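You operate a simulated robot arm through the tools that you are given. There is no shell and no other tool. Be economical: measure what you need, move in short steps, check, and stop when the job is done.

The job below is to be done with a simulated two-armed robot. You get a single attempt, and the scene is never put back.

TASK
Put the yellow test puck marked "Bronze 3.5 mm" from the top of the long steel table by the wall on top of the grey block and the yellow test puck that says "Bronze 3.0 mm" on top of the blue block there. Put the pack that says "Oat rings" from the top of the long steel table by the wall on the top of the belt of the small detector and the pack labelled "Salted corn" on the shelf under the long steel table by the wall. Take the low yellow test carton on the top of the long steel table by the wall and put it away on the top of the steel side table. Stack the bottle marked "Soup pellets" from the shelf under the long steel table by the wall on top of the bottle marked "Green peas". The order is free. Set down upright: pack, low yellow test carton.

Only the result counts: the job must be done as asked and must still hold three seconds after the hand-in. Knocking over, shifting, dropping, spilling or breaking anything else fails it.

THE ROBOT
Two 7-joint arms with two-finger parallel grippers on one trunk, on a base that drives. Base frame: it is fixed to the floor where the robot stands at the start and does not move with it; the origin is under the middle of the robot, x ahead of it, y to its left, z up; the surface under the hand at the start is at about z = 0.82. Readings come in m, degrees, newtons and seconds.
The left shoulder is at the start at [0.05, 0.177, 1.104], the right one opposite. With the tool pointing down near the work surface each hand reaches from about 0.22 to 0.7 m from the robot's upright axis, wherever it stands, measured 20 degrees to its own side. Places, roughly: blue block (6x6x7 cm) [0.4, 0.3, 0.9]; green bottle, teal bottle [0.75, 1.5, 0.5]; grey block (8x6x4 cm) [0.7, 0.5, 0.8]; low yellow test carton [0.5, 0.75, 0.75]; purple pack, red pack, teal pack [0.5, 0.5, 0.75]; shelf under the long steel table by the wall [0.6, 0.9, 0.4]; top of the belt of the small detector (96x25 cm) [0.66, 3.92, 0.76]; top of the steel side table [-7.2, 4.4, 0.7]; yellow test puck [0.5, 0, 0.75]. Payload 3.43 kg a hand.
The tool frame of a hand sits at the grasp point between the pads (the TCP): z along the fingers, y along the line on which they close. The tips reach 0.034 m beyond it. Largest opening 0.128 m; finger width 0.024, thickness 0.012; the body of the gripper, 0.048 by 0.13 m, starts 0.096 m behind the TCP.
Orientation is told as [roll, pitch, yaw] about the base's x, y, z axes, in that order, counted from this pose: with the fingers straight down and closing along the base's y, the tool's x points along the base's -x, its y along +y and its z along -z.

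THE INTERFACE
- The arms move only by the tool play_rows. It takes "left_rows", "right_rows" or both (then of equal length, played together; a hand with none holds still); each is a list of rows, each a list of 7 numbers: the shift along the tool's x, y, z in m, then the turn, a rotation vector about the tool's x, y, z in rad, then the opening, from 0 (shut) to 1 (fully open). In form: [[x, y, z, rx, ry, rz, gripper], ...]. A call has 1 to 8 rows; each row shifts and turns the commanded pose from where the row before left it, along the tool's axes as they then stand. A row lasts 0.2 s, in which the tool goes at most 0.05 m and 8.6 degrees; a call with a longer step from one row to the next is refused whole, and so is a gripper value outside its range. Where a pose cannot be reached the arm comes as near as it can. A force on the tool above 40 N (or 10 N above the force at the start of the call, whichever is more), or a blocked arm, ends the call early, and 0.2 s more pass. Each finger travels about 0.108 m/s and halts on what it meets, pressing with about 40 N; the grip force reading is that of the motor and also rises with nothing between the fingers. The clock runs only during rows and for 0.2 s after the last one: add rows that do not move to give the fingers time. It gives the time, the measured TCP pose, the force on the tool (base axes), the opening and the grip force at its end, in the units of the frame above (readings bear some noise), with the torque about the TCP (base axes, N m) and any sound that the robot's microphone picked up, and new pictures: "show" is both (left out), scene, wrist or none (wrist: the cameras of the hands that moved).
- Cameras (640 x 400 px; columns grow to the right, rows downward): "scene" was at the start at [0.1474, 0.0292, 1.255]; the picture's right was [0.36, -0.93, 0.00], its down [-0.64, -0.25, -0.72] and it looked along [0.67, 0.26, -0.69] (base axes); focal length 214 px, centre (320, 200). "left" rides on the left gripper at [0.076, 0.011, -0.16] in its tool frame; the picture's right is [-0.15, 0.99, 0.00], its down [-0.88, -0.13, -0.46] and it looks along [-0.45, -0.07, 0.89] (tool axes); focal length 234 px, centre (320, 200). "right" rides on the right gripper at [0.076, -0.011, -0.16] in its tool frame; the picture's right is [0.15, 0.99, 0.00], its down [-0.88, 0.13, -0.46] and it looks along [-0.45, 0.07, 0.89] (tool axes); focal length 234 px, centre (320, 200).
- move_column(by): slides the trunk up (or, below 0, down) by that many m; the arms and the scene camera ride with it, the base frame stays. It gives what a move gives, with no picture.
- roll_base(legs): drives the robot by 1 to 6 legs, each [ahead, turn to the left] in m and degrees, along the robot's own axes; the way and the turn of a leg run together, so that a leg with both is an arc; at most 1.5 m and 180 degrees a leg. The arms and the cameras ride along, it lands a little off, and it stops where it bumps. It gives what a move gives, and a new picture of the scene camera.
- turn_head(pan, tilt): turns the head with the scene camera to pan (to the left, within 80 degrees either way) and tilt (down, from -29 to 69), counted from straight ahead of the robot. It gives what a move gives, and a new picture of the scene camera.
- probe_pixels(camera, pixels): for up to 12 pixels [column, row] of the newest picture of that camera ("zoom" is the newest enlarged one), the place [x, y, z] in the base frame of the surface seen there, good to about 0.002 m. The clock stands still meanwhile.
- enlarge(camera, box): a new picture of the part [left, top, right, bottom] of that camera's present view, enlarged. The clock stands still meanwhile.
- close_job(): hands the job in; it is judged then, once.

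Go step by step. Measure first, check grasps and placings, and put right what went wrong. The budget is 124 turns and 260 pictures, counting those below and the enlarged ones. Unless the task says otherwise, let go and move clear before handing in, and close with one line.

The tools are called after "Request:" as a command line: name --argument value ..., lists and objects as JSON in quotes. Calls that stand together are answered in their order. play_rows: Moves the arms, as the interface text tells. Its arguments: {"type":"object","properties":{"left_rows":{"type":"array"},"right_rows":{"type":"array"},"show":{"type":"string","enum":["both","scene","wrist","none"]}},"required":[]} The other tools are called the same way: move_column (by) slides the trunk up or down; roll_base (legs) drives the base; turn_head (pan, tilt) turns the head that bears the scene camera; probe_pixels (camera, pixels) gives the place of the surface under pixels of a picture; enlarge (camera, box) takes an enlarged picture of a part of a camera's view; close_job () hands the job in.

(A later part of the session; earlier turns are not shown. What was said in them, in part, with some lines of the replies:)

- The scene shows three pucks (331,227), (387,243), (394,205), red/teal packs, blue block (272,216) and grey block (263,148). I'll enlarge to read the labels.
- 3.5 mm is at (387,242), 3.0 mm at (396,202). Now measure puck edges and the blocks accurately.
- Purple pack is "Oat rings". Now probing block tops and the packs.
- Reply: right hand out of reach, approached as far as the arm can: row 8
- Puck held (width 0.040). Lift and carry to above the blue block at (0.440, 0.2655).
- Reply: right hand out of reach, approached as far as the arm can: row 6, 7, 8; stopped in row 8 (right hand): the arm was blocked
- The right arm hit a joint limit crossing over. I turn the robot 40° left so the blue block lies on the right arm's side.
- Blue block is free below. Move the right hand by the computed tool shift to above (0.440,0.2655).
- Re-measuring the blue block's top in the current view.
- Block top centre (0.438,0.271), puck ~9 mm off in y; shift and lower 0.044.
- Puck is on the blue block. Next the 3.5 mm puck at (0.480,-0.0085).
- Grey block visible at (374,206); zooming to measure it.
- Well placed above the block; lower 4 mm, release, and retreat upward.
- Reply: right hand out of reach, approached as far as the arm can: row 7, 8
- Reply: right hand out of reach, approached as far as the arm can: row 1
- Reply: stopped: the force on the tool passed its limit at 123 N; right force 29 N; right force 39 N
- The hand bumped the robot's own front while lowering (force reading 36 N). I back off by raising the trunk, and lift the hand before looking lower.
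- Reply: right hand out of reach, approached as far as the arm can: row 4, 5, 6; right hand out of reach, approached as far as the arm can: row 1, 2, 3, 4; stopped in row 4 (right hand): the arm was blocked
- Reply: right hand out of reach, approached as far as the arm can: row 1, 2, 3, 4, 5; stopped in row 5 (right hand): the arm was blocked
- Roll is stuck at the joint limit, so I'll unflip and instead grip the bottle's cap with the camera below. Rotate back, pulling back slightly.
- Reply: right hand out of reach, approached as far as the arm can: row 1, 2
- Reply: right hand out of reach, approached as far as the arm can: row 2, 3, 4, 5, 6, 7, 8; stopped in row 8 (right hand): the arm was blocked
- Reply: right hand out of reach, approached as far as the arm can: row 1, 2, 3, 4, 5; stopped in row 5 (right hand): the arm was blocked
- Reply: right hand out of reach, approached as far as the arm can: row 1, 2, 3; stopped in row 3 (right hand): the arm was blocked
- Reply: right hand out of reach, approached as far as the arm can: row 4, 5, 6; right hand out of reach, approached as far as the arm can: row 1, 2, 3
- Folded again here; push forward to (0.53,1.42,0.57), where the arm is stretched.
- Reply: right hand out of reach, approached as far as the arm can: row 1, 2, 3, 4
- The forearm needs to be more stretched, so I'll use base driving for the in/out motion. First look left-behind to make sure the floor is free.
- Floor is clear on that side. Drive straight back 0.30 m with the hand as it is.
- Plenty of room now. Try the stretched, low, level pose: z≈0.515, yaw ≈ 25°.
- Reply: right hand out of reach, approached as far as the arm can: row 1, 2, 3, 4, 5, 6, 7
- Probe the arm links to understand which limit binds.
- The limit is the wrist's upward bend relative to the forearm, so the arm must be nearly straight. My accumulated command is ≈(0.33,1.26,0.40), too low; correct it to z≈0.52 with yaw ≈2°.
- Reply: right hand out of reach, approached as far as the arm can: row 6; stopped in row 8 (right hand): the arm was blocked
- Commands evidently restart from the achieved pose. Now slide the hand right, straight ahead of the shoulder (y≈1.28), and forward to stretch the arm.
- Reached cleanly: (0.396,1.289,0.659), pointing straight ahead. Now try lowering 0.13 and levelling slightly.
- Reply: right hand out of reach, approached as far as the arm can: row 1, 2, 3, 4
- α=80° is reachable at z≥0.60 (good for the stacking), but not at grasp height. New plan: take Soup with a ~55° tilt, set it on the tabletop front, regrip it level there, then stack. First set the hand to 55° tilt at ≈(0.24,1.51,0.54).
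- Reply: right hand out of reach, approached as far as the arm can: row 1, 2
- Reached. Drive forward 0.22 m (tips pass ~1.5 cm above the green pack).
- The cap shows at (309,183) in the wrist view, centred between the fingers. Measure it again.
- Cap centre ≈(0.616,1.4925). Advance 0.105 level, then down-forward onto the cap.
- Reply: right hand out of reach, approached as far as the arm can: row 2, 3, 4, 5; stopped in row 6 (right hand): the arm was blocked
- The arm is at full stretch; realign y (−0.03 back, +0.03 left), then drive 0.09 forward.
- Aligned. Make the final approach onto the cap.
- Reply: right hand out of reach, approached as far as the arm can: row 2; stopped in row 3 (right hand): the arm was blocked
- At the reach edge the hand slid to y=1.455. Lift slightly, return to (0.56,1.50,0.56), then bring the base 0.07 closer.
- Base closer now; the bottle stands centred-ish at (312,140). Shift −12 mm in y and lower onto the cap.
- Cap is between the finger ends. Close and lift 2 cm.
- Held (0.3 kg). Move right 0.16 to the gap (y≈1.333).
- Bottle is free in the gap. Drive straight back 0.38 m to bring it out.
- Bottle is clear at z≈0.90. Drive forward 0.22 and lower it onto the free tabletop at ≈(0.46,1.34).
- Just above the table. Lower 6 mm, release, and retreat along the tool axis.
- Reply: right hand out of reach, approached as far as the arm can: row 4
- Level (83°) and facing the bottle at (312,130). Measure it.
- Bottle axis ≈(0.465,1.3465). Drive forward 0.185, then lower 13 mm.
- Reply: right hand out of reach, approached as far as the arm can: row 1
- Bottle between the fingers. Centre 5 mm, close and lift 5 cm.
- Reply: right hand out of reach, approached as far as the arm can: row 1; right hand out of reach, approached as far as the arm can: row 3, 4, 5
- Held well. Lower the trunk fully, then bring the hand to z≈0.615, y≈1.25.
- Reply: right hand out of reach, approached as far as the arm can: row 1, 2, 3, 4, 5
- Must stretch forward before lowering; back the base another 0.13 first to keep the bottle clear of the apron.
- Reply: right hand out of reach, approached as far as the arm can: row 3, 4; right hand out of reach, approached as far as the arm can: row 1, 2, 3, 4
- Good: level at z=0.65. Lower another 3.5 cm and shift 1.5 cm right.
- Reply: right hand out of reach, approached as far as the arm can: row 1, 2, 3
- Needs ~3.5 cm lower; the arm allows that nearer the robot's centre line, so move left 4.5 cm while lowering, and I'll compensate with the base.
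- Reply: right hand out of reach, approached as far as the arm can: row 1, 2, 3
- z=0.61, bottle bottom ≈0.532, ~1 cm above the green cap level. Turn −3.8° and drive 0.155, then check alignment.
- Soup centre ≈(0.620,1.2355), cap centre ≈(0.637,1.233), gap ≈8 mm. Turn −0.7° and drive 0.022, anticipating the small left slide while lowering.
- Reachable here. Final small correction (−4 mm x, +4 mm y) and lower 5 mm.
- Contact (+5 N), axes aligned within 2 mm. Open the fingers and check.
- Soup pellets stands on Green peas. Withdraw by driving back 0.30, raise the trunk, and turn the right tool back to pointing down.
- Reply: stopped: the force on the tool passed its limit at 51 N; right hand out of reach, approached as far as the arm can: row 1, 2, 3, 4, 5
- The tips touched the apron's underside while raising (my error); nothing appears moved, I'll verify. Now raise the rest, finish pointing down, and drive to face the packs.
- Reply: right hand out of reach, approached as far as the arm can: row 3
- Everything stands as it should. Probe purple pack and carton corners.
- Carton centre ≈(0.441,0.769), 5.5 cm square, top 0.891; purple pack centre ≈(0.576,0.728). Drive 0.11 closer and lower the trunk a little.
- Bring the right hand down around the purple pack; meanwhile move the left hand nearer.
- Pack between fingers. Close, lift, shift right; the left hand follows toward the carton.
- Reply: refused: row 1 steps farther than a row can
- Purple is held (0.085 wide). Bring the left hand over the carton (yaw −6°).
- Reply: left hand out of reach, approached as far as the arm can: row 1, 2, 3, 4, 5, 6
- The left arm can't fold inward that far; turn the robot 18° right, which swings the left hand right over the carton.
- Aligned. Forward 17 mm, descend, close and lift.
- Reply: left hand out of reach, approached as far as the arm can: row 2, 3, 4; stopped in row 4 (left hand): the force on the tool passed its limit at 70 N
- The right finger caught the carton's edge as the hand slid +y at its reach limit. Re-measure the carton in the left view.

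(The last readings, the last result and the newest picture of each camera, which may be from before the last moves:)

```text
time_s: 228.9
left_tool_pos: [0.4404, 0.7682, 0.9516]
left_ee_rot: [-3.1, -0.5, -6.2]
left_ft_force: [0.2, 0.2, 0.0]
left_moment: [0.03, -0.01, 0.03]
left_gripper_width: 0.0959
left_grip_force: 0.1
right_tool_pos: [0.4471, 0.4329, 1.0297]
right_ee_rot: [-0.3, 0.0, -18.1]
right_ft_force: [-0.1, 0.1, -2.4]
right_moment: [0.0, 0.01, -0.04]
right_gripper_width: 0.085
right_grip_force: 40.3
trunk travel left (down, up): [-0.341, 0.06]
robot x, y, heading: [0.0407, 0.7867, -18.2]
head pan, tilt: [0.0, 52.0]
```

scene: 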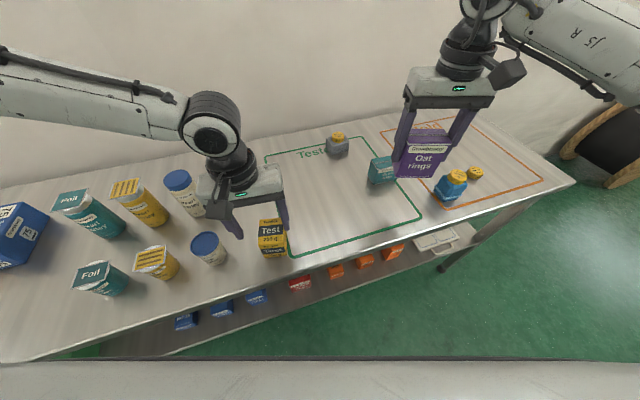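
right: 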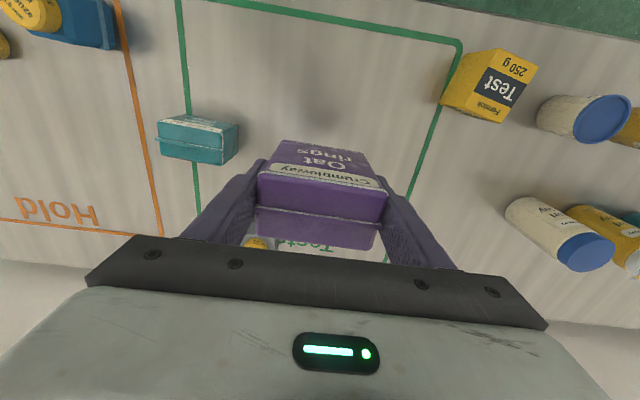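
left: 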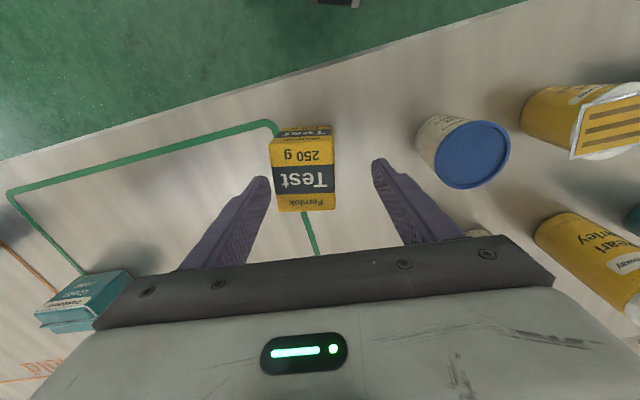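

Carton centre (0.437,0.773), yaw ≈−12°. Level and align the hand, lower it with the trunk, then close.

Request:
play_rows --left_rows '[[0.003, 0.004, 0, -0.054, 0, 0, 0.9], [0, 0, 0, 0, 0, 0.1, 0.9], [0, 0, 0, 0, 0, 0, 0.9]]' --show "none"

Request:
move_column --by -0.085

Request:
play_rows --left_rows '[[0, 0, 0, 0, 0, 0, 0.5], [0, 0, 0, 0, 0, 0, 0], [0, 0, 0, 0, 0, 0, 0], [0, 0, 0, 0, 0, 0, 0]]' --show "wrist"

```text
time_s: 229.7
left_tool_pos: [0.4366, 0.7796, 0.9534]
left_ee_rot: [-0.1, -0.5, -12.0]
left_ft_force: [-0.3, 0.3, 0.0]
left_moment: [0.04, -0.03, 0.0]
left_gripper_width: 0.1152
left_grip_force: 0.0
left hand out of reach, approached as far as the arm can: row 1
right_tool_pos: [0.4463, 0.4321, 1.0276]
right_ee_rot: [-0.4, 0.1, -18.0]
right_ft_force: [-0.5, -0.2, -1.5]
right_moment: [-0.03, 0.03, 0.0]
right_gripper_width: 0.0847
right_grip_force: 40.2
trunk travel left (down, up): [-0.341, 0.06]
robot x, y, heading: [0.0376, 0.7899, -18.2]
head pan, tilt: [0.0, 52.0]
```

```text
time_s: 230.9
left_tool_pos: [0.4369, 0.7782, 0.8685]
left_ee_rot: [-0.1, -0.5, -11.9]
left_ft_force: [-1.1, 0.3, -0.3]
left_moment: [-0.04, -0.02, -0.02]
left_gripper_width: 0.1152
left_grip_force: 0.1
right_tool_pos: [0.4469, 0.4323, 0.9432]
right_ee_rot: [-0.4, -0.1, -18.1]
right_ft_force: [0.1, -0.8, -2.6]
right_moment: [-0.02, -0.03, 0.0]
right_gripper_width: 0.0849
right_grip_force: 40.2
trunk travel left (down, up): [-0.256, 0.145]
robot x, y, heading: [0.0352, 0.7893, -18.3]
head pan, tilt: [0.0, 52.0]
```

```text
time_s: 231.9
left_tool_pos: [0.4377, 0.7799, 0.8682]
left_ee_rot: [0.0, -0.5, -11.9]
left_ft_force: [-0.9, 1.3, 1.5]
left_moment: [0.13, -0.04, 0.0]
left_gripper_width: 0.0548
left_grip_force: 40.0
right_tool_pos: [0.4468, 0.4324, 0.9444]
right_ee_rot: [-0.4, 0.0, -18.0]
right_ft_force: [1.2, -0.3, -2.8]
right_moment: [0.01, 0.02, 0.02]
right_gripper_width: 0.0845
right_grip_force: 39.7
trunk travel left (down, up): [-0.256, 0.145]
robot x, y, heading: [0.0362, 0.7879, -18.4]
head pan, tilt: [0.0, 52.0]
```

left: 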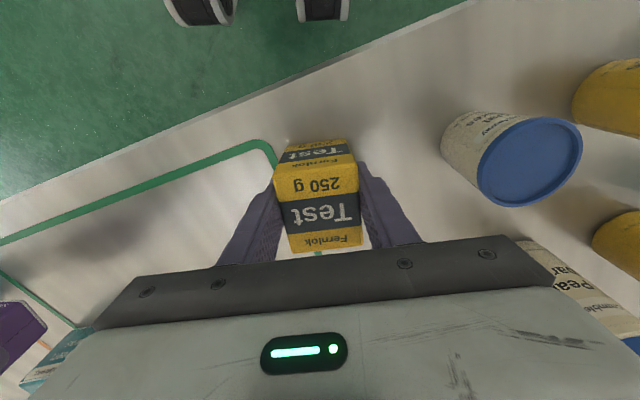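

Carton held. Raise everything and drive up the aisle toward the detector, then look right.

Request:
move_column --by 0.14

Request:
play_rows --left_rows '[[0, 0, -0.045, 0, 0, 0, 0], [0, 0, -0.045, 0, 0, 0, 0]]' --right_rows '[[0, 0, -0.045, 0, 0, 0, 0], [0, 0, -0.045, 0, 0, 0, 0]]' --show "none"

Request:
roll_base --legs '[[0, 110], [1.5, 0], [1.2, 0]]'

Request:
turn_head --pan -60 --tilt 30

```text
time_s: 233.5
left_tool_pos: [0.4378, 0.7791, 1.0079]
left_ee_rot: [0.0, -0.6, -11.9]
left_ft_force: [-0.8, 0.3, -2.2]
left_moment: [0.03, 0.0, 0.02]
left_gripper_width: 0.0548
left_grip_force: 40.1
right_tool_pos: [0.4469, 0.4324, 1.0838]
right_ee_rot: [-0.3, 0.0, -18.0]
right_ft_force: [0.6, -0.4, -2.1]
right_moment: [-0.01, 0.0, 0.03]
right_gripper_width: 0.0848
right_grip_force: 39.7
trunk travel left (down, up): [-0.396, 0.005]
robot x, y, heading: [0.0374, 0.7925, -18.4]
head pan, tilt: [0.0, 52.0]
```

```text
time_s: 234.1
left_tool_pos: [0.435, 0.784, 1.0985]
left_ee_rot: [-0.2, -0.5, -11.9]
left_ft_force: [0.8, 0.1, -3.2]
left_moment: [0.0, 0.01, -0.04]
left_gripper_width: 0.0547
left_grip_force: 39.7
right_tool_pos: [0.4467, 0.4322, 1.1744]
right_ee_rot: [-0.4, -0.1, -18.0]
right_ft_force: [0.1, -0.3, -3.1]
right_moment: [-0.05, 0.0, 0.01]
right_gripper_width: 0.0847
right_grip_force: 40.0
trunk travel left (down, up): [-0.396, 0.005]
robot x, y, heading: [0.0397, 0.7894, -18.3]
head pan, tilt: [0.0, 52.0]
```

```text
time_s: 251.8
left_tool_pos: [-0.02, 3.8827, 1.0988]
left_ee_rot: [-0.1, -0.5, 95.7]
left_ft_force: [-0.7, 0.3, -2.0]
left_moment: [-0.01, 0.02, 0.03]
left_gripper_width: 0.0546
left_grip_force: 39.5
right_tool_pos: [0.3121, 3.9996, 1.1733]
right_ee_rot: [-0.4, 0.0, 89.5]
right_ft_force: [0.2, 0.0, -2.9]
right_moment: [-0.05, -0.02, -0.01]
right_gripper_width: 0.0849
right_grip_force: 39.7
trunk travel left (down, up): [-0.396, 0.005]
robot x, y, heading: [0.1003, 3.5009, 89.6]
head pan, tilt: [0.0, 52.0]
```

scene: 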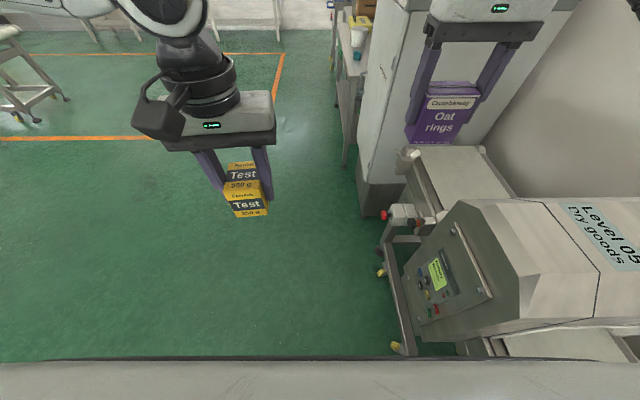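

```text
time_s: 253.1
left_tool_pos: [-0.0193, 3.8835, 1.1001]
left_ee_rot: [-0.1, -0.5, 95.8]
left_ft_force: [0.4, -0.7, -2.8]
left_moment: [-0.01, -0.02, 0.02]
left_gripper_width: 0.0546
left_grip_force: 39.5
right_tool_pos: [0.3126, 3.9975, 1.1734]
right_ee_rot: [-0.4, 0.1, 89.5]
right_ft_force: [-0.2, 0.0, -1.9]
right_moment: [-0.03, 0.01, -0.01]
right_gripper_width: 0.085
right_grip_force: 40.1
trunk travel left (down, up): [-0.396, 0.005]
robot x, y, heading: [0.0951, 3.5036, 89.5]
head pan, tilt: [-60.0, 30.0]
```

scene: 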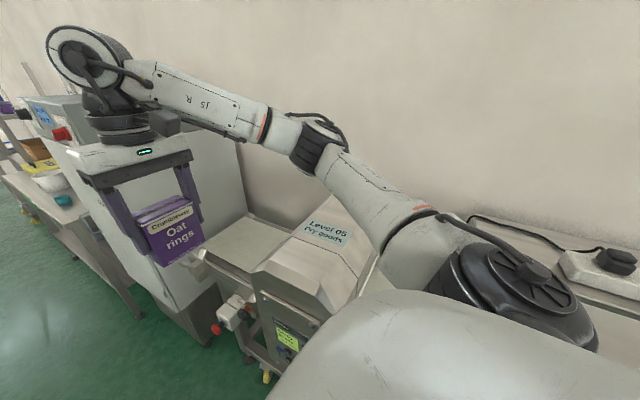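

Detector hood "Level 05" at (330,240), belt end at (240,240). Probe these.

Request:
probe_pixels --camera "scene" --pixels '[[240, 240], [215, 255], [250, 225], [270, 235], [235, 265], [255, 250], [330, 235], [300, 250], [275, 265], [205, 262], [180, 280], [290, 330]]'

Request:
enlarge --camera "scene" --box '[160, 190, 340, 310]'

```text
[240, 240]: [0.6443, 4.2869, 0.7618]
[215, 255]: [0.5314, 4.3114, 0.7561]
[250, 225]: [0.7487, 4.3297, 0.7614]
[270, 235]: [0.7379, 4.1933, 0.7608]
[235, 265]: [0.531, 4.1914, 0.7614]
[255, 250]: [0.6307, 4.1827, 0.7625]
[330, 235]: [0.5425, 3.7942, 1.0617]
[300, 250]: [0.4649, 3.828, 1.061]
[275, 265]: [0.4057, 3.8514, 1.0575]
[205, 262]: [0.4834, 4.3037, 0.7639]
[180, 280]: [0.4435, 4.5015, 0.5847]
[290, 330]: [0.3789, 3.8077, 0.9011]
```

```text
3.33 times, centred on (250, 250) of scene
```

zoom: 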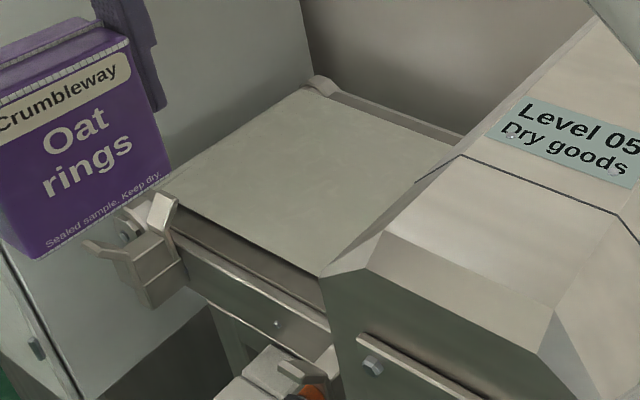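

Belt's open end: x 0.535–0.785, y≈4.07–4.40, z 0.762. Drive to ≈(0,4.0) and turn to heading 40° to face it.

Request:
roll_base --legs '[[0, 10.5], [0.5, 0], [0, -60]]'

Request:
turn_head --pan -20 --tilt 45

```text
time_s: 259.4
left_tool_pos: [0.2278, 4.3233, 1.0994]
left_ee_rot: [-0.1, -0.5, 45.7]
left_ft_force: [-0.3, 0.7, -2.0]
left_moment: [-0.01, 0.04, 0.0]
left_gripper_width: 0.0548
left_grip_force: 39.6
right_tool_pos: [0.5311, 4.1439, 1.1723]
right_ee_rot: [-0.4, 0.0, 39.6]
right_ft_force: [0.0, -0.8, -2.8]
right_moment: [0.03, 0.03, 0.03]
right_gripper_width: 0.0847
right_grip_force: 40.2
trunk travel left (down, up): [-0.396, 0.005]
robot x, y, heading: [0.0102, 3.99, 39.3]
head pan, tilt: [-60.0, 30.0]
```

scene: 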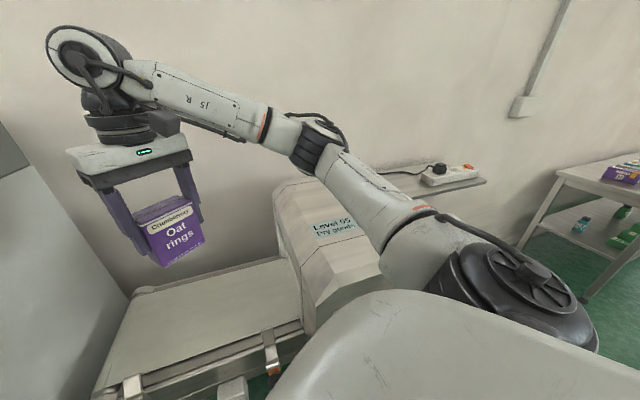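

```text
time_s: 260.5
left_tool_pos: [0.2272, 4.3244, 1.0987]
left_ee_rot: [-0.1, -0.5, 45.8]
left_ft_force: [0.0, -0.4, -2.8]
left_moment: [-0.02, 0.02, 0.01]
left_gripper_width: 0.0548
left_grip_force: 40.4
right_tool_pos: [0.5314, 4.1441, 1.1737]
right_ee_rot: [-0.4, 0.0, 39.6]
right_ft_force: [0.2, 0.0, -3.1]
right_moment: [0.01, 0.0, -0.01]
right_gripper_width: 0.0848
right_grip_force: 39.9
trunk travel left (down, up): [-0.396, 0.005]
robot x, y, heading: [0.0132, 3.9924, 39.1]
head pan, tilt: [-20.0, 45.0]
```

scene: 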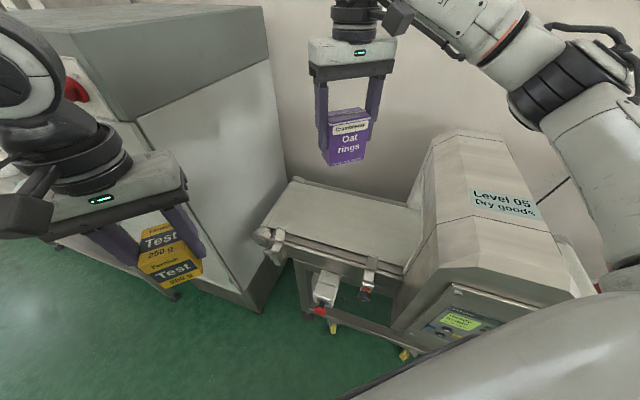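

Before moving in: keep the trunk high so the forearm clears the hood, and drive 0.08 closer. Check the e-stop bracket position first.

Request:
probe_pixels --camera "scene" --pixels '[[325, 290], [319, 312], [266, 236], [365, 280], [334, 328], [310, 225], [400, 225]]'

Request:
play_rows --right_rows '[[0, 0, 0.03, 0, 0, 0, 0], [0, 0, 0.03, 0, 0, 0, 0]]' --show "none"

Request:
roll_base --legs '[[0.08, 0]]'

```text
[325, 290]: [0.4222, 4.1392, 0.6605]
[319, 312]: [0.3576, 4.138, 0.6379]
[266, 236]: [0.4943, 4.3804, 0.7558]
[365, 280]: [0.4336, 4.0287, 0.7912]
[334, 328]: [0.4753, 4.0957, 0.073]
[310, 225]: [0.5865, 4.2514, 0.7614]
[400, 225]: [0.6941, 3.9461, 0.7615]
```

```text
time_s: 261.1
left_tool_pos: [0.2273, 4.3235, 1.0997]
left_ee_rot: [-0.1, -0.5, 45.8]
left_ft_force: [0.2, -0.4, -2.7]
left_moment: [0.01, -0.05, -0.01]
left_gripper_width: 0.0545
left_grip_force: 39.9
right_tool_pos: [0.5306, 4.1441, 1.1139]
right_ee_rot: [-0.6, 0.0, 39.5]
right_ft_force: [-0.3, -0.4, -2.6]
right_moment: [-0.03, 0.02, -0.01]
right_gripper_width: 0.0848
right_grip_force: 40.1
trunk travel left (down, up): [-0.396, 0.005]
robot x, y, heading: [0.0088, 3.9863, 39.3]
head pan, tilt: [-20.0, 45.0]
```

```text
time_s: 262.2
left_tool_pos: [0.2912, 4.3723, 1.0977]
left_ee_rot: [0.0, -0.5, 45.8]
left_ft_force: [1.5, 1.6, -2.1]
left_moment: [-0.04, 0.02, 0.0]
left_gripper_width: 0.0549
left_grip_force: 39.9
right_tool_pos: [0.5934, 4.1955, 1.1151]
right_ee_rot: [-0.4, 0.1, 39.6]
right_ft_force: [0.2, 0.1, -4.2]
right_moment: [0.0, 0.05, 0.0]
right_gripper_width: 0.0846
right_grip_force: 39.6
trunk travel left (down, up): [-0.396, 0.005]
robot x, y, heading: [0.0713, 4.0386, 39.5]
head pan, tilt: [-20.0, 45.0]
```

scene: 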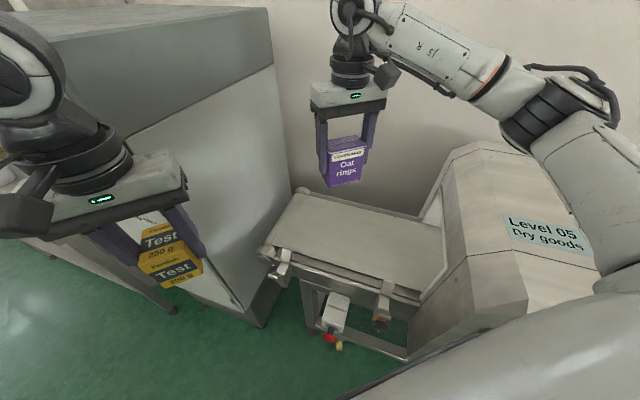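

Belt is free from y≈3.93 to 4.40. Move over (0.63,4.21) and descend to just above the belt.

Request:
play_rows --right_rows '[[-0.0346, -0.013, 0.02, 0, 0, 0, 0], [0, 0, 0.043, 0, 0, 0, 0], [0, 0, 0.043, 0, 0, 0, 0], [0, 0, 0.043, 0, 0, 0, 0], [0, 0, 0.043, 0, 0, 0, 0], [0, 0, 0.043, 0, 0, 0, 0], [0, 0, 0.043, 0, 0, 0, 0], [0, 0, 0, 0, 0, 0, 0]]' --show "both"

```text
time_s: 264.0
left_tool_pos: [0.2884, 4.3744, 1.0991]
left_ee_rot: [-0.1, -0.5, 45.8]
left_ft_force: [-0.2, 0.4, -2.6]
left_moment: [-0.01, -0.01, 0.01]
left_gripper_width: 0.055
left_grip_force: 39.6
right_tool_pos: [0.6277, 4.206, 0.8358]
right_ee_rot: [-0.5, 0.0, 39.6]
right_ft_force: [-0.1, 0.6, -3.1]
right_moment: [0.01, 0.04, -0.01]
right_gripper_width: 0.0847
right_grip_force: 40.2
trunk travel left (down, up): [-0.396, 0.005]
robot x, y, heading: [0.07, 4.0395, 39.1]
head pan, tilt: [-20.0, 45.0]
```

scene: 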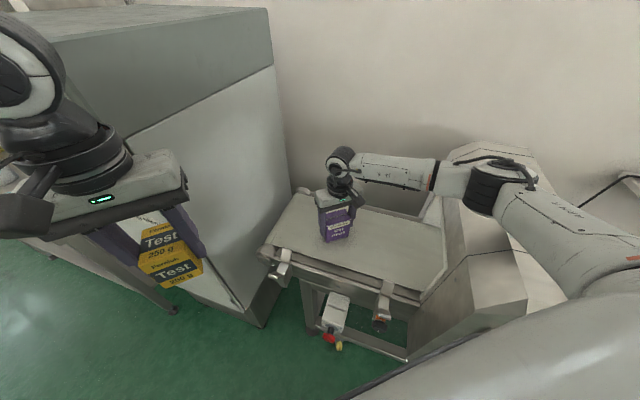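
right: 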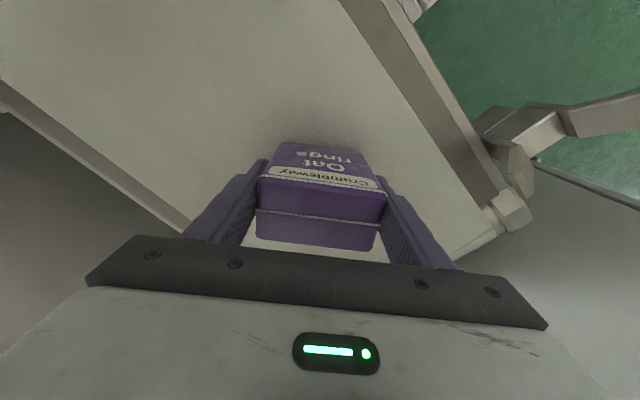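

Set it down, release, and rise clear.

Request:
play_rows --right_rows '[[0, 0, 0.004, 0, 0, 0, 0], [0, 0, 0, 0, 0, 0, 0], [0, 0, 0, 0, 0, 0, 0.9], [0, 0, 0, 0, 0, 0, 0.9], [0, 0, -0.03, 0, 0, 0, 0.9], [0, 0, -0.045, 0, 0, 0, 0.9], [0, 0, -0.045, 0, 0, 0, 0.9], [0, 0, -0.045, 0, 0, 0, 0.9]]' --show "scene"

Request:
play_rows --right_rows '[[0, 0, -0.045, 0, 0, 0, 0.9], [0, 0, -0.045, 0, 0, 0, 0.9], [0.02, 0, -0.04, 0, 0, 0, 0.9], [0.04, 0, 0, 0, 0, 0, 0.9], [0.04, 0, 0, 0, 0, 0, 0.9], [0.04, 0, 0, 0, 0, 0, 0.9]]' --show "none"

Request:
roll_base --legs '[[-0.25, 0], [0, 138]]'

Request:
turn_head --pan 0 --tilt 15

```text
time_s: 265.8
left_tool_pos: [0.2888, 4.3746, 1.0994]
left_ee_rot: [-0.2, -0.6, 45.7]
left_ft_force: [0.4, -0.5, -2.5]
left_moment: [-0.01, 0.01, -0.01]
left_gripper_width: 0.0549
left_grip_force: 40.1
right_tool_pos: [0.6293, 4.2054, 0.9987]
right_ee_rot: [-0.5, -0.1, 39.5]
right_ft_force: [-0.7, -1.0, -0.7]
right_moment: [0.03, -0.03, 0.02]
right_gripper_width: 0.1154
right_grip_force: 0.2
trunk travel left (down, up): [-0.396, 0.005]
robot x, y, heading: [0.0745, 4.0429, 39.4]
head pan, tilt: [-20.0, 45.0]
```

scene: 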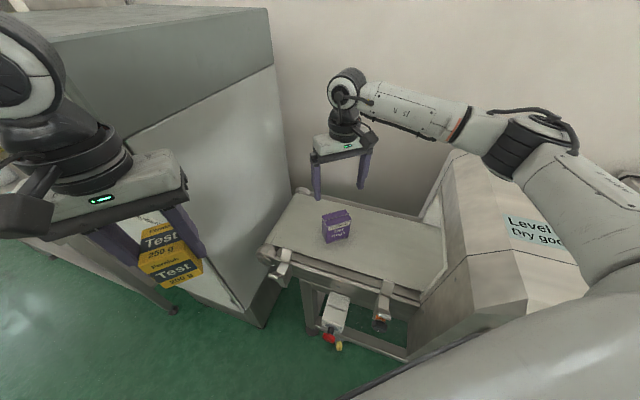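

```text
time_s: 267.2
left_tool_pos: [0.2888, 4.374, 1.0995]
left_ee_rot: [-0.1, -0.6, 45.7]
left_ft_force: [-0.5, 0.3, -3.2]
left_moment: [0.03, 0.01, -0.01]
left_gripper_width: 0.0547
left_grip_force: 39.9
right_tool_pos: [0.5178, 4.1149, 1.1278]
right_ee_rot: [-0.4, -0.1, 39.4]
right_ft_force: [-0.8, -0.4, -0.3]
right_moment: [0.0, 0.0, 0.02]
right_gripper_width: 0.1152
right_grip_force: 0.0
trunk travel left (down, up): [-0.396, 0.005]
robot x, y, heading: [0.0724, 4.0399, 39.1]
head pan, tilt: [-20.0, 45.0]
```

```text
time_s: 274.6
left_tool_pos: [-0.5059, 3.7855, 1.099]
left_ee_rot: [-0.2, -0.6, -177.3]
left_ft_force: [0.7, 0.4, -1.3]
left_moment: [-0.01, 0.01, 0.0]
left_gripper_width: 0.0546
left_grip_force: 40.0
right_tool_pos: [-0.4981, 4.1323, 1.1267]
right_ee_rot: [-0.4, -0.1, 176.5]
right_ft_force: [-0.4, -0.6, -0.4]
right_moment: [0.0, -0.01, -0.04]
right_gripper_width: 0.1156
right_grip_force: 0.1
trunk travel left (down, up): [-0.396, 0.005]
robot x, y, heading: [-0.1234, 3.886, 176.2]
head pan, tilt: [-20.0, 45.0]
```

scene: 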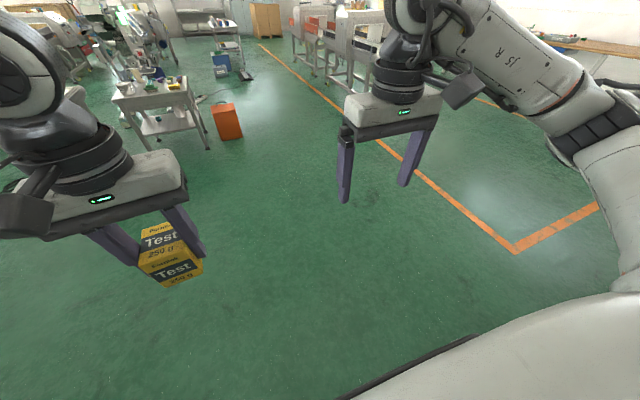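

```text
time_s: 275.6
left_tool_pos: [-0.5071, 3.7861, 1.0998]
left_ee_rot: [-0.2, -0.5, -177.3]
left_ft_force: [0.0, 0.3, -2.7]
left_moment: [-0.02, -0.02, 0.0]
left_gripper_width: 0.0549
left_grip_force: 40.3
right_tool_pos: [-0.498, 4.1313, 1.1281]
right_ee_rot: [-0.5, -0.1, 176.6]
right_ft_force: [-0.1, 0.5, -0.1]
right_moment: [0.01, -0.01, 0.02]
right_gripper_width: 0.115
right_grip_force: 0.1
trunk travel left (down, up): [-0.396, 0.005]
robot x, y, heading: [-0.123, 3.8777, 176.4]
head pan, tilt: [0.0, 15.0]
```

scene: 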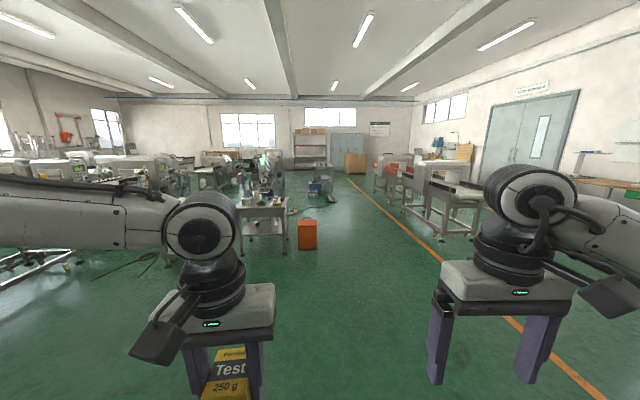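

The Oat rings pack stands on the belt. Now probe the far end of the room to locate the side table (expected near pixel (320,185)) and obstacles.

Request:
probe_pixels --camera "scene" --pixels '[[320, 187], [313, 183], [330, 198], [307, 225], [318, 248], [355, 172], [400, 215], [290, 215], [322, 200], [310, 195], [345, 200], [440, 235]]'

Request:
enlarge --camera "scene" --box '[230, 130, 430, 255]'

```text
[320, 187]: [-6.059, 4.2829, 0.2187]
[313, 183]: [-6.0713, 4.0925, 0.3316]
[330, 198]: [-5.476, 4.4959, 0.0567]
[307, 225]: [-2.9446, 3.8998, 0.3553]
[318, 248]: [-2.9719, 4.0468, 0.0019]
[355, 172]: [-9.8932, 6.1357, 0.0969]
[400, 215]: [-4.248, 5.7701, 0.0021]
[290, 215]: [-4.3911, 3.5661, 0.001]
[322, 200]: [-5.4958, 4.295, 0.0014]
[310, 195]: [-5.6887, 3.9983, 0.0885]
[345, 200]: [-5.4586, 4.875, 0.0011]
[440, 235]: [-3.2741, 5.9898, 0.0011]
```

```text
3.20 times, centred on (330, 192) of scene
```

zoom: 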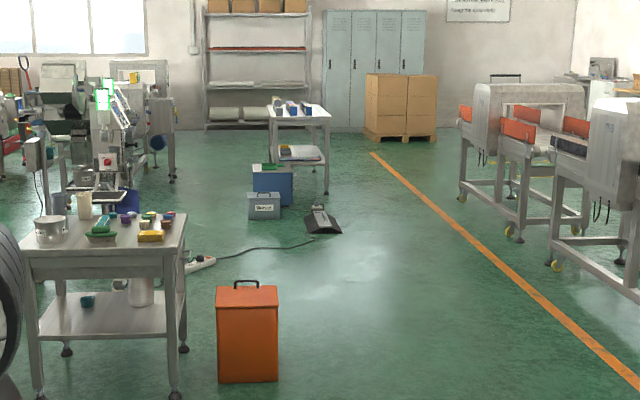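

Side table at ≈(−7.2,4.4); toolboxes at (−6.06,4.2) and a black item at (−5.5,4.5) stand in front, so I go round on the y≈5.15 side.

Request:
roll_base --legs '[[0, -10.2], [1.5, 0], [1.5, 0], [1.5, 0], [0.75, 0], [0, 12]]'

Request:
turn_head --pan 15 --tilt 22

```text
time_s: 302.5
left_tool_pos: [-5.6487, 5.0834, 1.1002]
left_ee_rot: [-0.2, -0.6, -176.4]
left_ft_force: [0.1, 0.5, -2.5]
left_moment: [0.04, 0.01, -0.03]
left_gripper_width: 0.0549
left_grip_force: 40.0
right_tool_pos: [-5.6451, 5.4293, 1.1281]
right_ee_rot: [-0.4, -0.2, 177.4]
right_ft_force: [-0.6, 0.9, -0.1]
right_moment: [0.05, 0.05, 0.02]
right_gripper_width: 0.1154
right_grip_force: 0.0
trunk travel left (down, up): [-0.396, 0.005]
robot x, y, heading: [-5.264, 5.1857, 177.1]
head pan, tilt: [0.0, 15.0]
```

scene: 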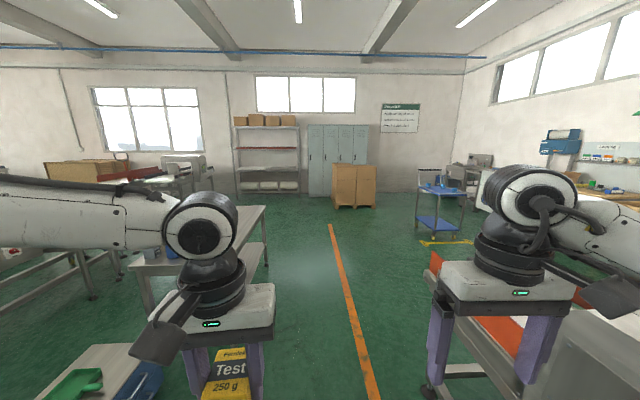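

```text
time_s: 303.2
left_tool_pos: [-5.6495, 5.0838, 1.0996]
left_ee_rot: [-0.2, -0.7, -176.4]
left_ft_force: [-0.5, 0.6, -3.2]
left_moment: [-0.01, -0.02, -0.01]
left_gripper_width: 0.0546
left_grip_force: 39.7
right_tool_pos: [-5.6435, 5.4285, 1.1286]
right_ee_rot: [-0.4, -0.1, 177.3]
right_ft_force: [0.2, 0.2, -0.7]
right_moment: [-0.02, 0.01, -0.01]
right_gripper_width: 0.1153
right_grip_force: 0.1
trunk travel left (down, up): [-0.396, 0.005]
robot x, y, heading: [-5.2662, 5.1821, 177.3]
head pan, tilt: [15.0, 22.0]
```

scene: 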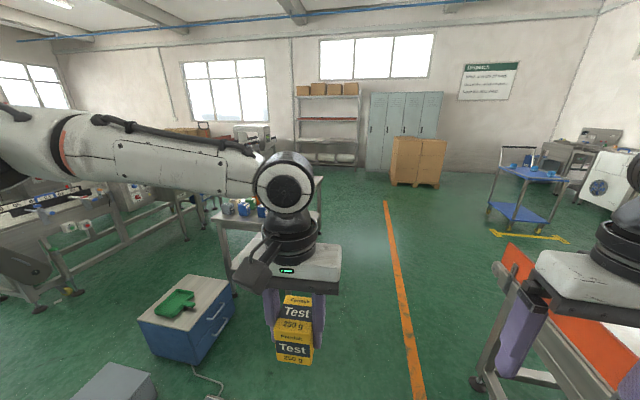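

Side table top at ~(265,215), conveyor on the right near (510,270). Probe them.

Request:
probe_pixels --camera "scene" --pixels '[[218, 218], [235, 226], [318, 190], [320, 215], [244, 208], [258, 212], [228, 208], [315, 235], [505, 275], [480, 385], [215, 290], [540, 250]]'

Request:
enlarge --camera "scene" --box '[200, 165, 340, 255]'

```text
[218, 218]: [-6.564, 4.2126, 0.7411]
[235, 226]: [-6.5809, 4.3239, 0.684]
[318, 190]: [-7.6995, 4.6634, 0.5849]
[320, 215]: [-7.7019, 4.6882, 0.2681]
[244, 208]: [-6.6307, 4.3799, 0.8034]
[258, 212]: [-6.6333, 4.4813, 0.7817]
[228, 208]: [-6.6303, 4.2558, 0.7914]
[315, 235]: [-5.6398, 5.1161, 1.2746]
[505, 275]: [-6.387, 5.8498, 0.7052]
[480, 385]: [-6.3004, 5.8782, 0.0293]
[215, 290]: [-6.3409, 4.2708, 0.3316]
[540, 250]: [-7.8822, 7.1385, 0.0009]
```

```text
4.44 times, centred on (270, 210) of scene
```

zoom: 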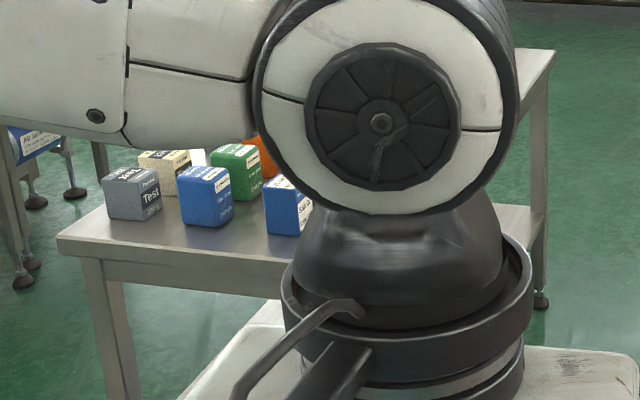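

Table top z≈0.74, x −6.55…−7.7, y 4.15…4.68, items at its near end. Drive past to ≈(−7.15,5.0) and face it.

Request:
roll_base --legs '[[0, 2.7], [1.5, 0], [0.33, 0], [0, 60], [0.18, 0]]'

Request:
turn_head --pan 5 --tilt 48

```text
time_s: 316.5
left_tool_pos: [-7.2964, 4.6954, 1.099]
left_ee_rot: [-0.2, -0.5, -116.7]
left_ft_force: [0.3, -0.7, -2.2]
left_moment: [0.06, -0.02, -0.02]
left_gripper_width: 0.0546
left_grip_force: 39.8
right_tool_pos: [-7.5931, 4.8762, 1.1278]
right_ee_rot: [-0.5, 0.0, -123.1]
right_ft_force: [0.0, -0.2, 0.6]
right_moment: [0.02, 0.01, 0.0]
right_gripper_width: 0.1152
right_grip_force: 0.0
trunk travel left (down, up): [-0.396, 0.005]
robot x, y, heading: [-7.1867, 5.079, -123.3]
head pan, tilt: [15.0, 22.0]
```

scene: 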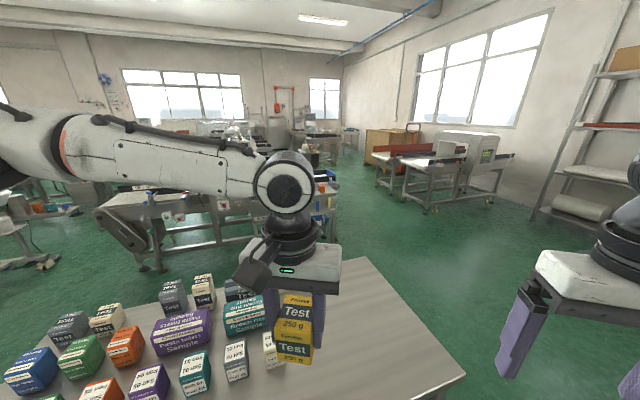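

```text
time_s: 317.4
left_tool_pos: [-7.2975, 4.6956, 1.0985]
left_ee_rot: [-0.1, -0.6, -116.8]
left_ft_force: [0.7, 0.7, -2.2]
left_moment: [-0.03, -0.01, 0.0]
left_gripper_width: 0.0548
left_grip_force: 40.0
right_tool_pos: [-7.5924, 4.8755, 1.1274]
right_ee_rot: [-0.4, 0.0, -123.1]
right_ft_force: [0.1, -0.2, -0.8]
right_moment: [0.0, 0.01, 0.03]
right_gripper_width: 0.1152
right_grip_force: 0.0
trunk travel left (down, up): [-0.396, 0.005]
robot x, y, heading: [-7.1917, 5.0813, -123.0]
head pan, tilt: [5.0, 48.0]
```

scene: 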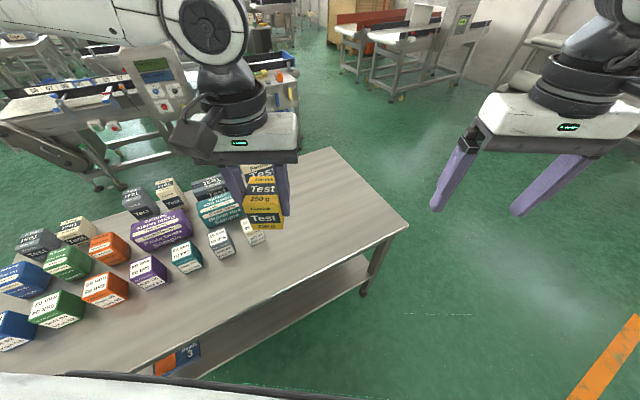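

Free area is at the table's far end around pixel (330,205). Probe it and nearby objects.

Request:
probe_pixels --camera "scene" --pixels '[[330, 205], [350, 230], [405, 224], [332, 152], [300, 245], [258, 238], [310, 185], [262, 228], [240, 205], [290, 170], [360, 200], [270, 300]]'

```text
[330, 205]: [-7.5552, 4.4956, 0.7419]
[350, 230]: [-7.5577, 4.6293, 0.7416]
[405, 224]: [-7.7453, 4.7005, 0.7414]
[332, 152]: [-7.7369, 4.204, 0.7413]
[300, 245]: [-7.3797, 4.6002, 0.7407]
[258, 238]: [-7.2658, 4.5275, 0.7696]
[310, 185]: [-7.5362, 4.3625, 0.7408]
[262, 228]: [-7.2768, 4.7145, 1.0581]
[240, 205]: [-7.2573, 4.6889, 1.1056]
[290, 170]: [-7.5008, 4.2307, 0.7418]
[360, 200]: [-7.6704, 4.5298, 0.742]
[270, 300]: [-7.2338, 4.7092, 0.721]
```

Free spot (−7.50,4.56), top 0.742. Drive 0.08 closer, lower the trunk 0.15, then move over and descend to ~3 mm above.

Request:
roll_base --legs '[[0.08, 0]]'

Request:
move_column --by -0.15

Request:
play_rows --left_rows '[[-0.0333, -0.0277, 0, 0, 0, 0, 0], [-0.0333, -0.0277, 0, 0, 0, 0, 0], [-0.0333, -0.0277, 0, 0, 0, 0, 0], [-0.0333, -0.0277, 0, 0, 0, 0, 0], [0, 0, 0.035, 0, 0, 0, 0], [0, 0, 0.035, 0, 0, 0, 0], [0, 0, 0.03, 0, 0, 0, 0], [0, 0, 0, 0, 0, 0, 0]]' --show "both"

```text
time_s: 318.5
left_tool_pos: [-7.3407, 4.6286, 1.0992]
left_ee_rot: [-0.1, -0.6, -116.9]
left_ft_force: [-0.2, -0.4, -2.8]
left_moment: [0.05, -0.02, -0.04]
left_gripper_width: 0.0547
left_grip_force: 40.1
right_tool_pos: [-7.6359, 4.8071, 1.1273]
right_ee_rot: [-0.4, 0.0, -122.9]
right_ft_force: [-0.6, -0.1, -0.5]
right_moment: [0.0, -0.03, 0.0]
right_gripper_width: 0.1152
right_grip_force: 0.1
trunk travel left (down, up): [-0.396, 0.005]
robot x, y, heading: [-7.2347, 5.0135, -123.4]
head pan, tilt: [5.0, 48.0]
```

scene: 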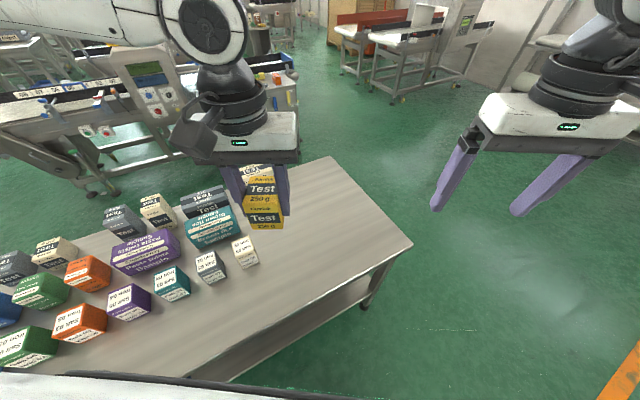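

```text
time_s: 320.2
left_tool_pos: [-7.3396, 4.6297, 0.9492]
left_ee_rot: [-0.2, -0.6, -116.8]
left_ft_force: [0.1, 0.2, -3.6]
left_moment: [0.02, -0.02, 0.01]
left_gripper_width: 0.0546
left_grip_force: 40.0
right_tool_pos: [-7.6343, 4.8077, 0.978]
right_ee_rot: [-0.4, -0.2, -122.9]
right_ft_force: [0.4, -0.5, 1.0]
right_moment: [-0.03, 0.02, -0.01]
right_gripper_width: 0.1151
right_grip_force: 0.1
trunk travel left (down, up): [-0.246, 0.155]
robot x, y, heading: [-7.2305, 5.0148, -123.4]
head pan, tilt: [5.0, 48.0]
```

```text
time_s: 322.1
left_tool_pos: [-7.3566, 4.5547, 0.8528]
left_ee_rot: [-0.3, -0.6, -116.8]
left_ft_force: [0.0, -0.2, -1.2]
left_moment: [0.0, -0.03, -0.01]
left_gripper_width: 0.0548
left_grip_force: 40.1
left hand out of reach, approached as far as the arm can: row 1, 2, 3, 4, 6, 7
right_tool_pos: [-7.6336, 4.8077, 0.9779]
right_ee_rot: [-0.4, 0.0, -123.0]
right_ft_force: [0.0, 0.2, 0.0]
right_moment: [0.0, 0.0, 0.02]
right_gripper_width: 0.1152
right_grip_force: 0.0
trunk travel left (down, up): [-0.246, 0.155]
robot x, y, heading: [-7.2329, 5.0109, -123.4]
head pan, tilt: [5.0, 48.0]
5 turns are left
```

scene: 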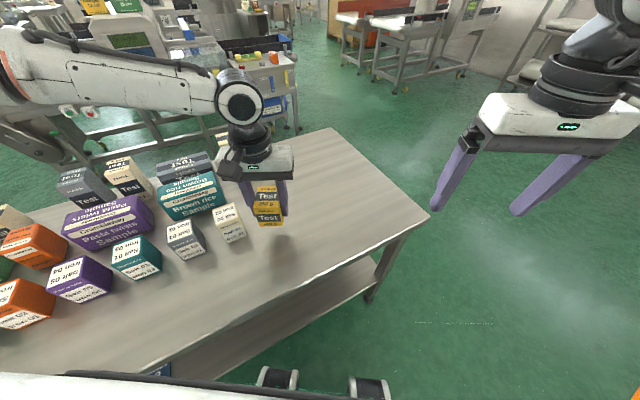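
left: 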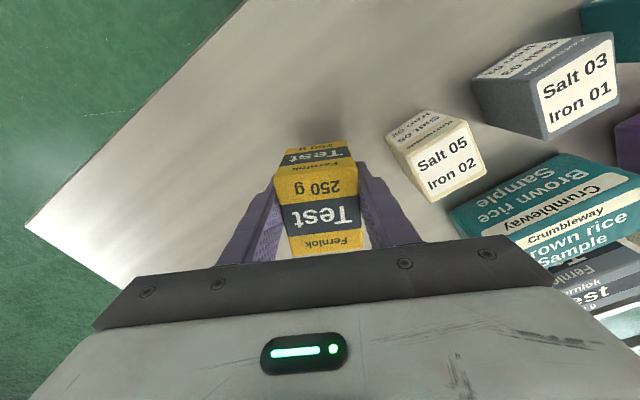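

The inner reach limit again; a 16° right turn swings the carton over the free area. Then lower with the trunk.

Request:
roll_base --legs '[[0, -16]]'

Request:
play_rows --left_rows '[[-0.02, 0, 0, 0, 0, 0, 0], [0, 0, 0, 0, 0, 0, 0]]' --show "none"

Request:
move_column --by -0.057

Request:
play_rows --left_rows '[[0, 0, 0, 0, 0, 0, 0]]' --show "both"

```text
time_s: 323.4
left_tool_pos: [-7.4762, 4.6052, 0.8533]
left_ee_rot: [-0.2, -0.5, -132.5]
left_ft_force: [0.4, 0.2, -3.0]
left_moment: [0.02, -0.07, -0.03]
left_gripper_width: 0.0546
left_grip_force: 40.1
right_tool_pos: [-7.6756, 4.9242, 0.9772]
right_ee_rot: [-0.4, -0.1, -138.8]
right_ft_force: [-0.2, 0.2, -0.4]
right_moment: [-0.03, 0.01, -0.02]
right_gripper_width: 0.1153
right_grip_force: 0.0
trunk travel left (down, up): [-0.246, 0.155]
robot x, y, heading: [-7.2324, 5.0133, -138.8]
head pan, tilt: [5.0, 48.0]
```

scene: 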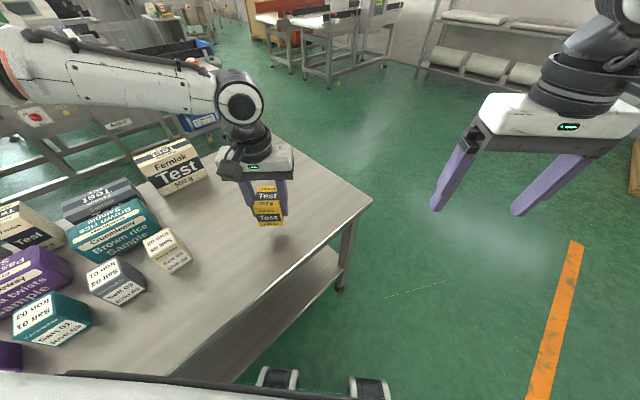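

```text
time_s: 324.0
left_tool_pos: [-7.4825, 4.587, 0.8559]
left_ee_rot: [-0.3, -0.6, -132.4]
left_ft_force: [-0.6, 0.6, -2.8]
left_moment: [0.02, 0.0, -0.02]
left_gripper_width: 0.0547
left_grip_force: 39.9
left hand out of reach, approached as far as the arm can: row 1
right_tool_pos: [-7.6756, 4.9246, 0.9786]
right_ee_rot: [-0.4, -0.1, -138.7]
right_ft_force: [0.1, 0.9, 0.2]
right_moment: [-0.01, 0.01, -0.01]
right_gripper_width: 0.1151
right_grip_force: 0.0
trunk travel left (down, up): [-0.246, 0.155]
robot x, y, heading: [-7.2325, 5.0109, -138.9]
head pan, tilt: [5.0, 48.0]
```

```text
time_s: 324.9
left_tool_pos: [-7.4809, 4.5879, 0.7982]
left_ee_rot: [-0.4, -0.7, -132.5]
left_ft_force: [0.5, 0.2, -2.5]
left_moment: [-0.01, 0.01, 0.03]
left_gripper_width: 0.0547
left_grip_force: 40.2
right_tool_pos: [-7.6758, 4.9253, 0.9211]
right_ee_rot: [-0.5, -0.2, -138.7]
right_ft_force: [0.1, 0.5, 0.2]
right_moment: [-0.01, -0.02, -0.01]
right_gripper_width: 0.115
right_grip_force: 0.1
trunk travel left (down, up): [-0.189, 0.212]
robot x, y, heading: [-7.2338, 5.0125, -139.0]
head pan, tilt: [5.0, 48.0]
```

```text
time_s: 325.3
left_tool_pos: [-7.4819, 4.5877, 0.7984]
left_ee_rot: [-0.3, -0.7, -132.4]
left_ft_force: [0.1, -0.1, -2.7]
left_moment: [0.02, -0.02, -0.04]
left_gripper_width: 0.0551
left_grip_force: 39.8
right_tool_pos: [-7.6759, 4.9244, 0.9203]
right_ee_rot: [-0.4, -0.1, -138.7]
right_ft_force: [-0.7, 0.4, -1.0]
right_moment: [0.0, 0.01, 0.03]
right_gripper_width: 0.1153
right_grip_force: 0.0
trunk travel left (down, up): [-0.189, 0.212]
robot x, y, heading: [-7.2291, 5.01, -139.0]
head pan, tilt: [5.0, 48.0]
4 turns are left
```

scene: 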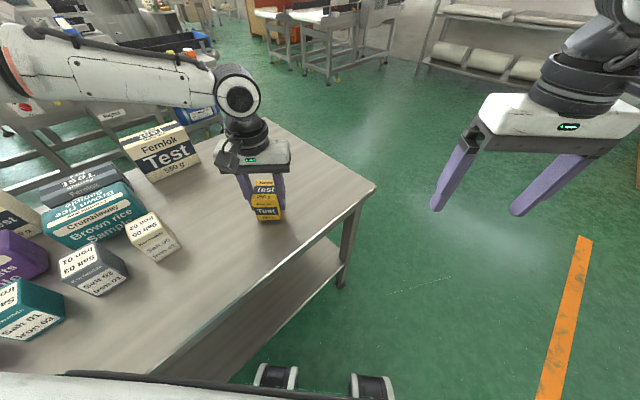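
left: 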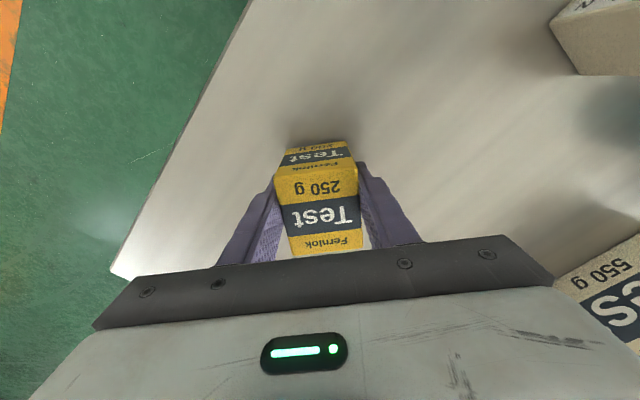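

About 8 mm above the table. Lower 7 mm by the trunk, open, and raise straight up.

Request:
move_column --by -0.007

Request:
play_rows --left_rows '[[0, 0, 0, 0, 0, 0, 0], [0, 0, 0, 0, 0, 0, 0.35], [0, 0, 0, 0, 0, 0, 0.6], [0, 0, 0, 0, 0, 0, 0.8], [0, 0, 0, 0, 0, 0, 0.8]]' --show "none"

Request:
move_column --by 0.2

Request:
play_rows --left_rows '[[0, 0, 0, 0, 0, 0, 0.8]]' --show "both"

```text
time_s: 325.9
left_tool_pos: [-7.4815, 4.5875, 0.7914]
left_ee_rot: [-0.3, -0.7, -132.5]
left_ft_force: [0.3, 0.3, -2.3]
left_moment: [-0.02, -0.01, 0.05]
left_gripper_width: 0.0548
left_grip_force: 40.5
right_tool_pos: [-7.676, 4.9241, 0.914]
right_ee_rot: [-0.4, -0.2, -138.7]
right_ft_force: [0.3, -0.3, 0.2]
right_moment: [0.0, -0.01, 0.01]
right_gripper_width: 0.1153
right_grip_force: 0.1
trunk travel left (down, up): [-0.182, 0.219]
robot x, y, heading: [-7.2343, 5.0137, -138.9]
head pan, tilt: [5.0, 48.0]
```

```text
time_s: 327.1
left_tool_pos: [-7.4817, 4.588, 0.7924]
left_ee_rot: [-0.4, -0.6, -132.4]
left_ft_force: [0.6, -0.2, 0.4]
left_moment: [0.03, 0.02, 0.0]
left_gripper_width: 0.1024
left_grip_force: 0.0
right_tool_pos: [-7.675, 4.9235, 0.9132]
right_ee_rot: [-0.4, -0.1, -138.7]
right_ft_force: [1.2, -0.1, 1.9]
right_moment: [0.04, -0.01, 0.0]
right_gripper_width: 0.1153
right_grip_force: 0.0
trunk travel left (down, up): [-0.182, 0.219]
robot x, y, heading: [-7.2328, 5.0106, -138.8]
head pan, tilt: [5.0, 48.0]
```

```text
time_s: 329.3
left_tool_pos: [-7.4821, 4.588, 0.9915]
left_ee_rot: [-0.3, -0.7, -132.5]
left_ft_force: [-0.3, 0.0, 0.6]
left_moment: [0.02, -0.01, 0.05]
left_gripper_width: 0.1023
left_grip_force: 0.2
right_tool_pos: [-7.6756, 4.925, 1.1143]
right_ee_rot: [-0.4, -0.1, -138.6]
right_ft_force: [-0.9, -0.2, 1.6]
right_moment: [-0.01, -0.01, -0.01]
right_gripper_width: 0.1155
right_grip_force: 0.0
trunk travel left (down, up): [-0.382, 0.019]
robot x, y, heading: [-7.2294, 5.0123, -138.7]
head pan, tilt: [5.0, 48.0]
```

```text
time_s: 329.7
left_tool_pos: [-7.4818, 4.588, 0.9925]
left_ee_rot: [-0.3, -0.7, -132.5]
left_ft_force: [0.2, -0.2, 0.5]
left_moment: [0.01, -0.01, 0.01]
left_gripper_width: 0.1021
left_grip_force: 0.1
right_tool_pos: [-7.6758, 4.9245, 1.1138]
right_ee_rot: [-0.3, -0.1, -138.7]
right_ft_force: [0.1, -0.2, 0.3]
right_moment: [-0.01, 0.01, 0.01]
right_gripper_width: 0.1153
right_grip_force: 0.1
trunk travel left (down, up): [-0.382, 0.019]
robot x, y, heading: [-7.2298, 5.0113, -138.8]
head pan, tilt: [5.0, 48.0]
3 turns are left
```

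scene: 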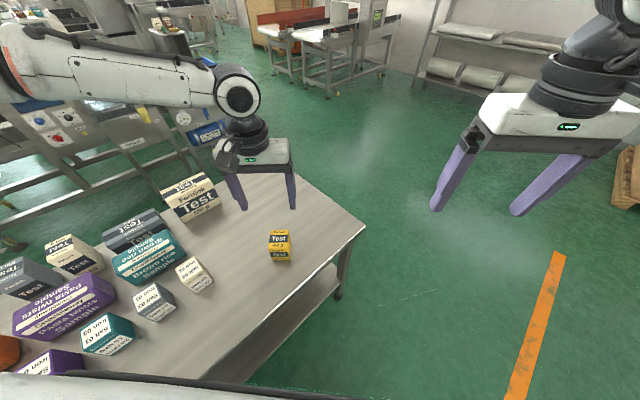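
left: 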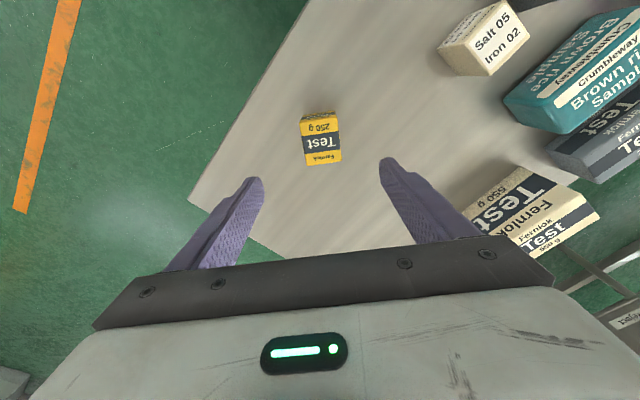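

The carton stands upright on the side table at (279,245) and both hands are empty and clear, so I hand the job in.

Request:
close_job

```text
The job is handed in.
```

I handed the job in with everything placed as asked: both pucks on their blocks, Oat rings on the belt, Salted corn on the shelf, the carton on the side table, and Soup pellets on top of Green peas. Two contacts along the way might count against it: the fingertips bumped the underside of the long table at about 51 N, and a finger caught the test carton's edge and turned it slightly before I picked it up. I saw nothing else move or fall.
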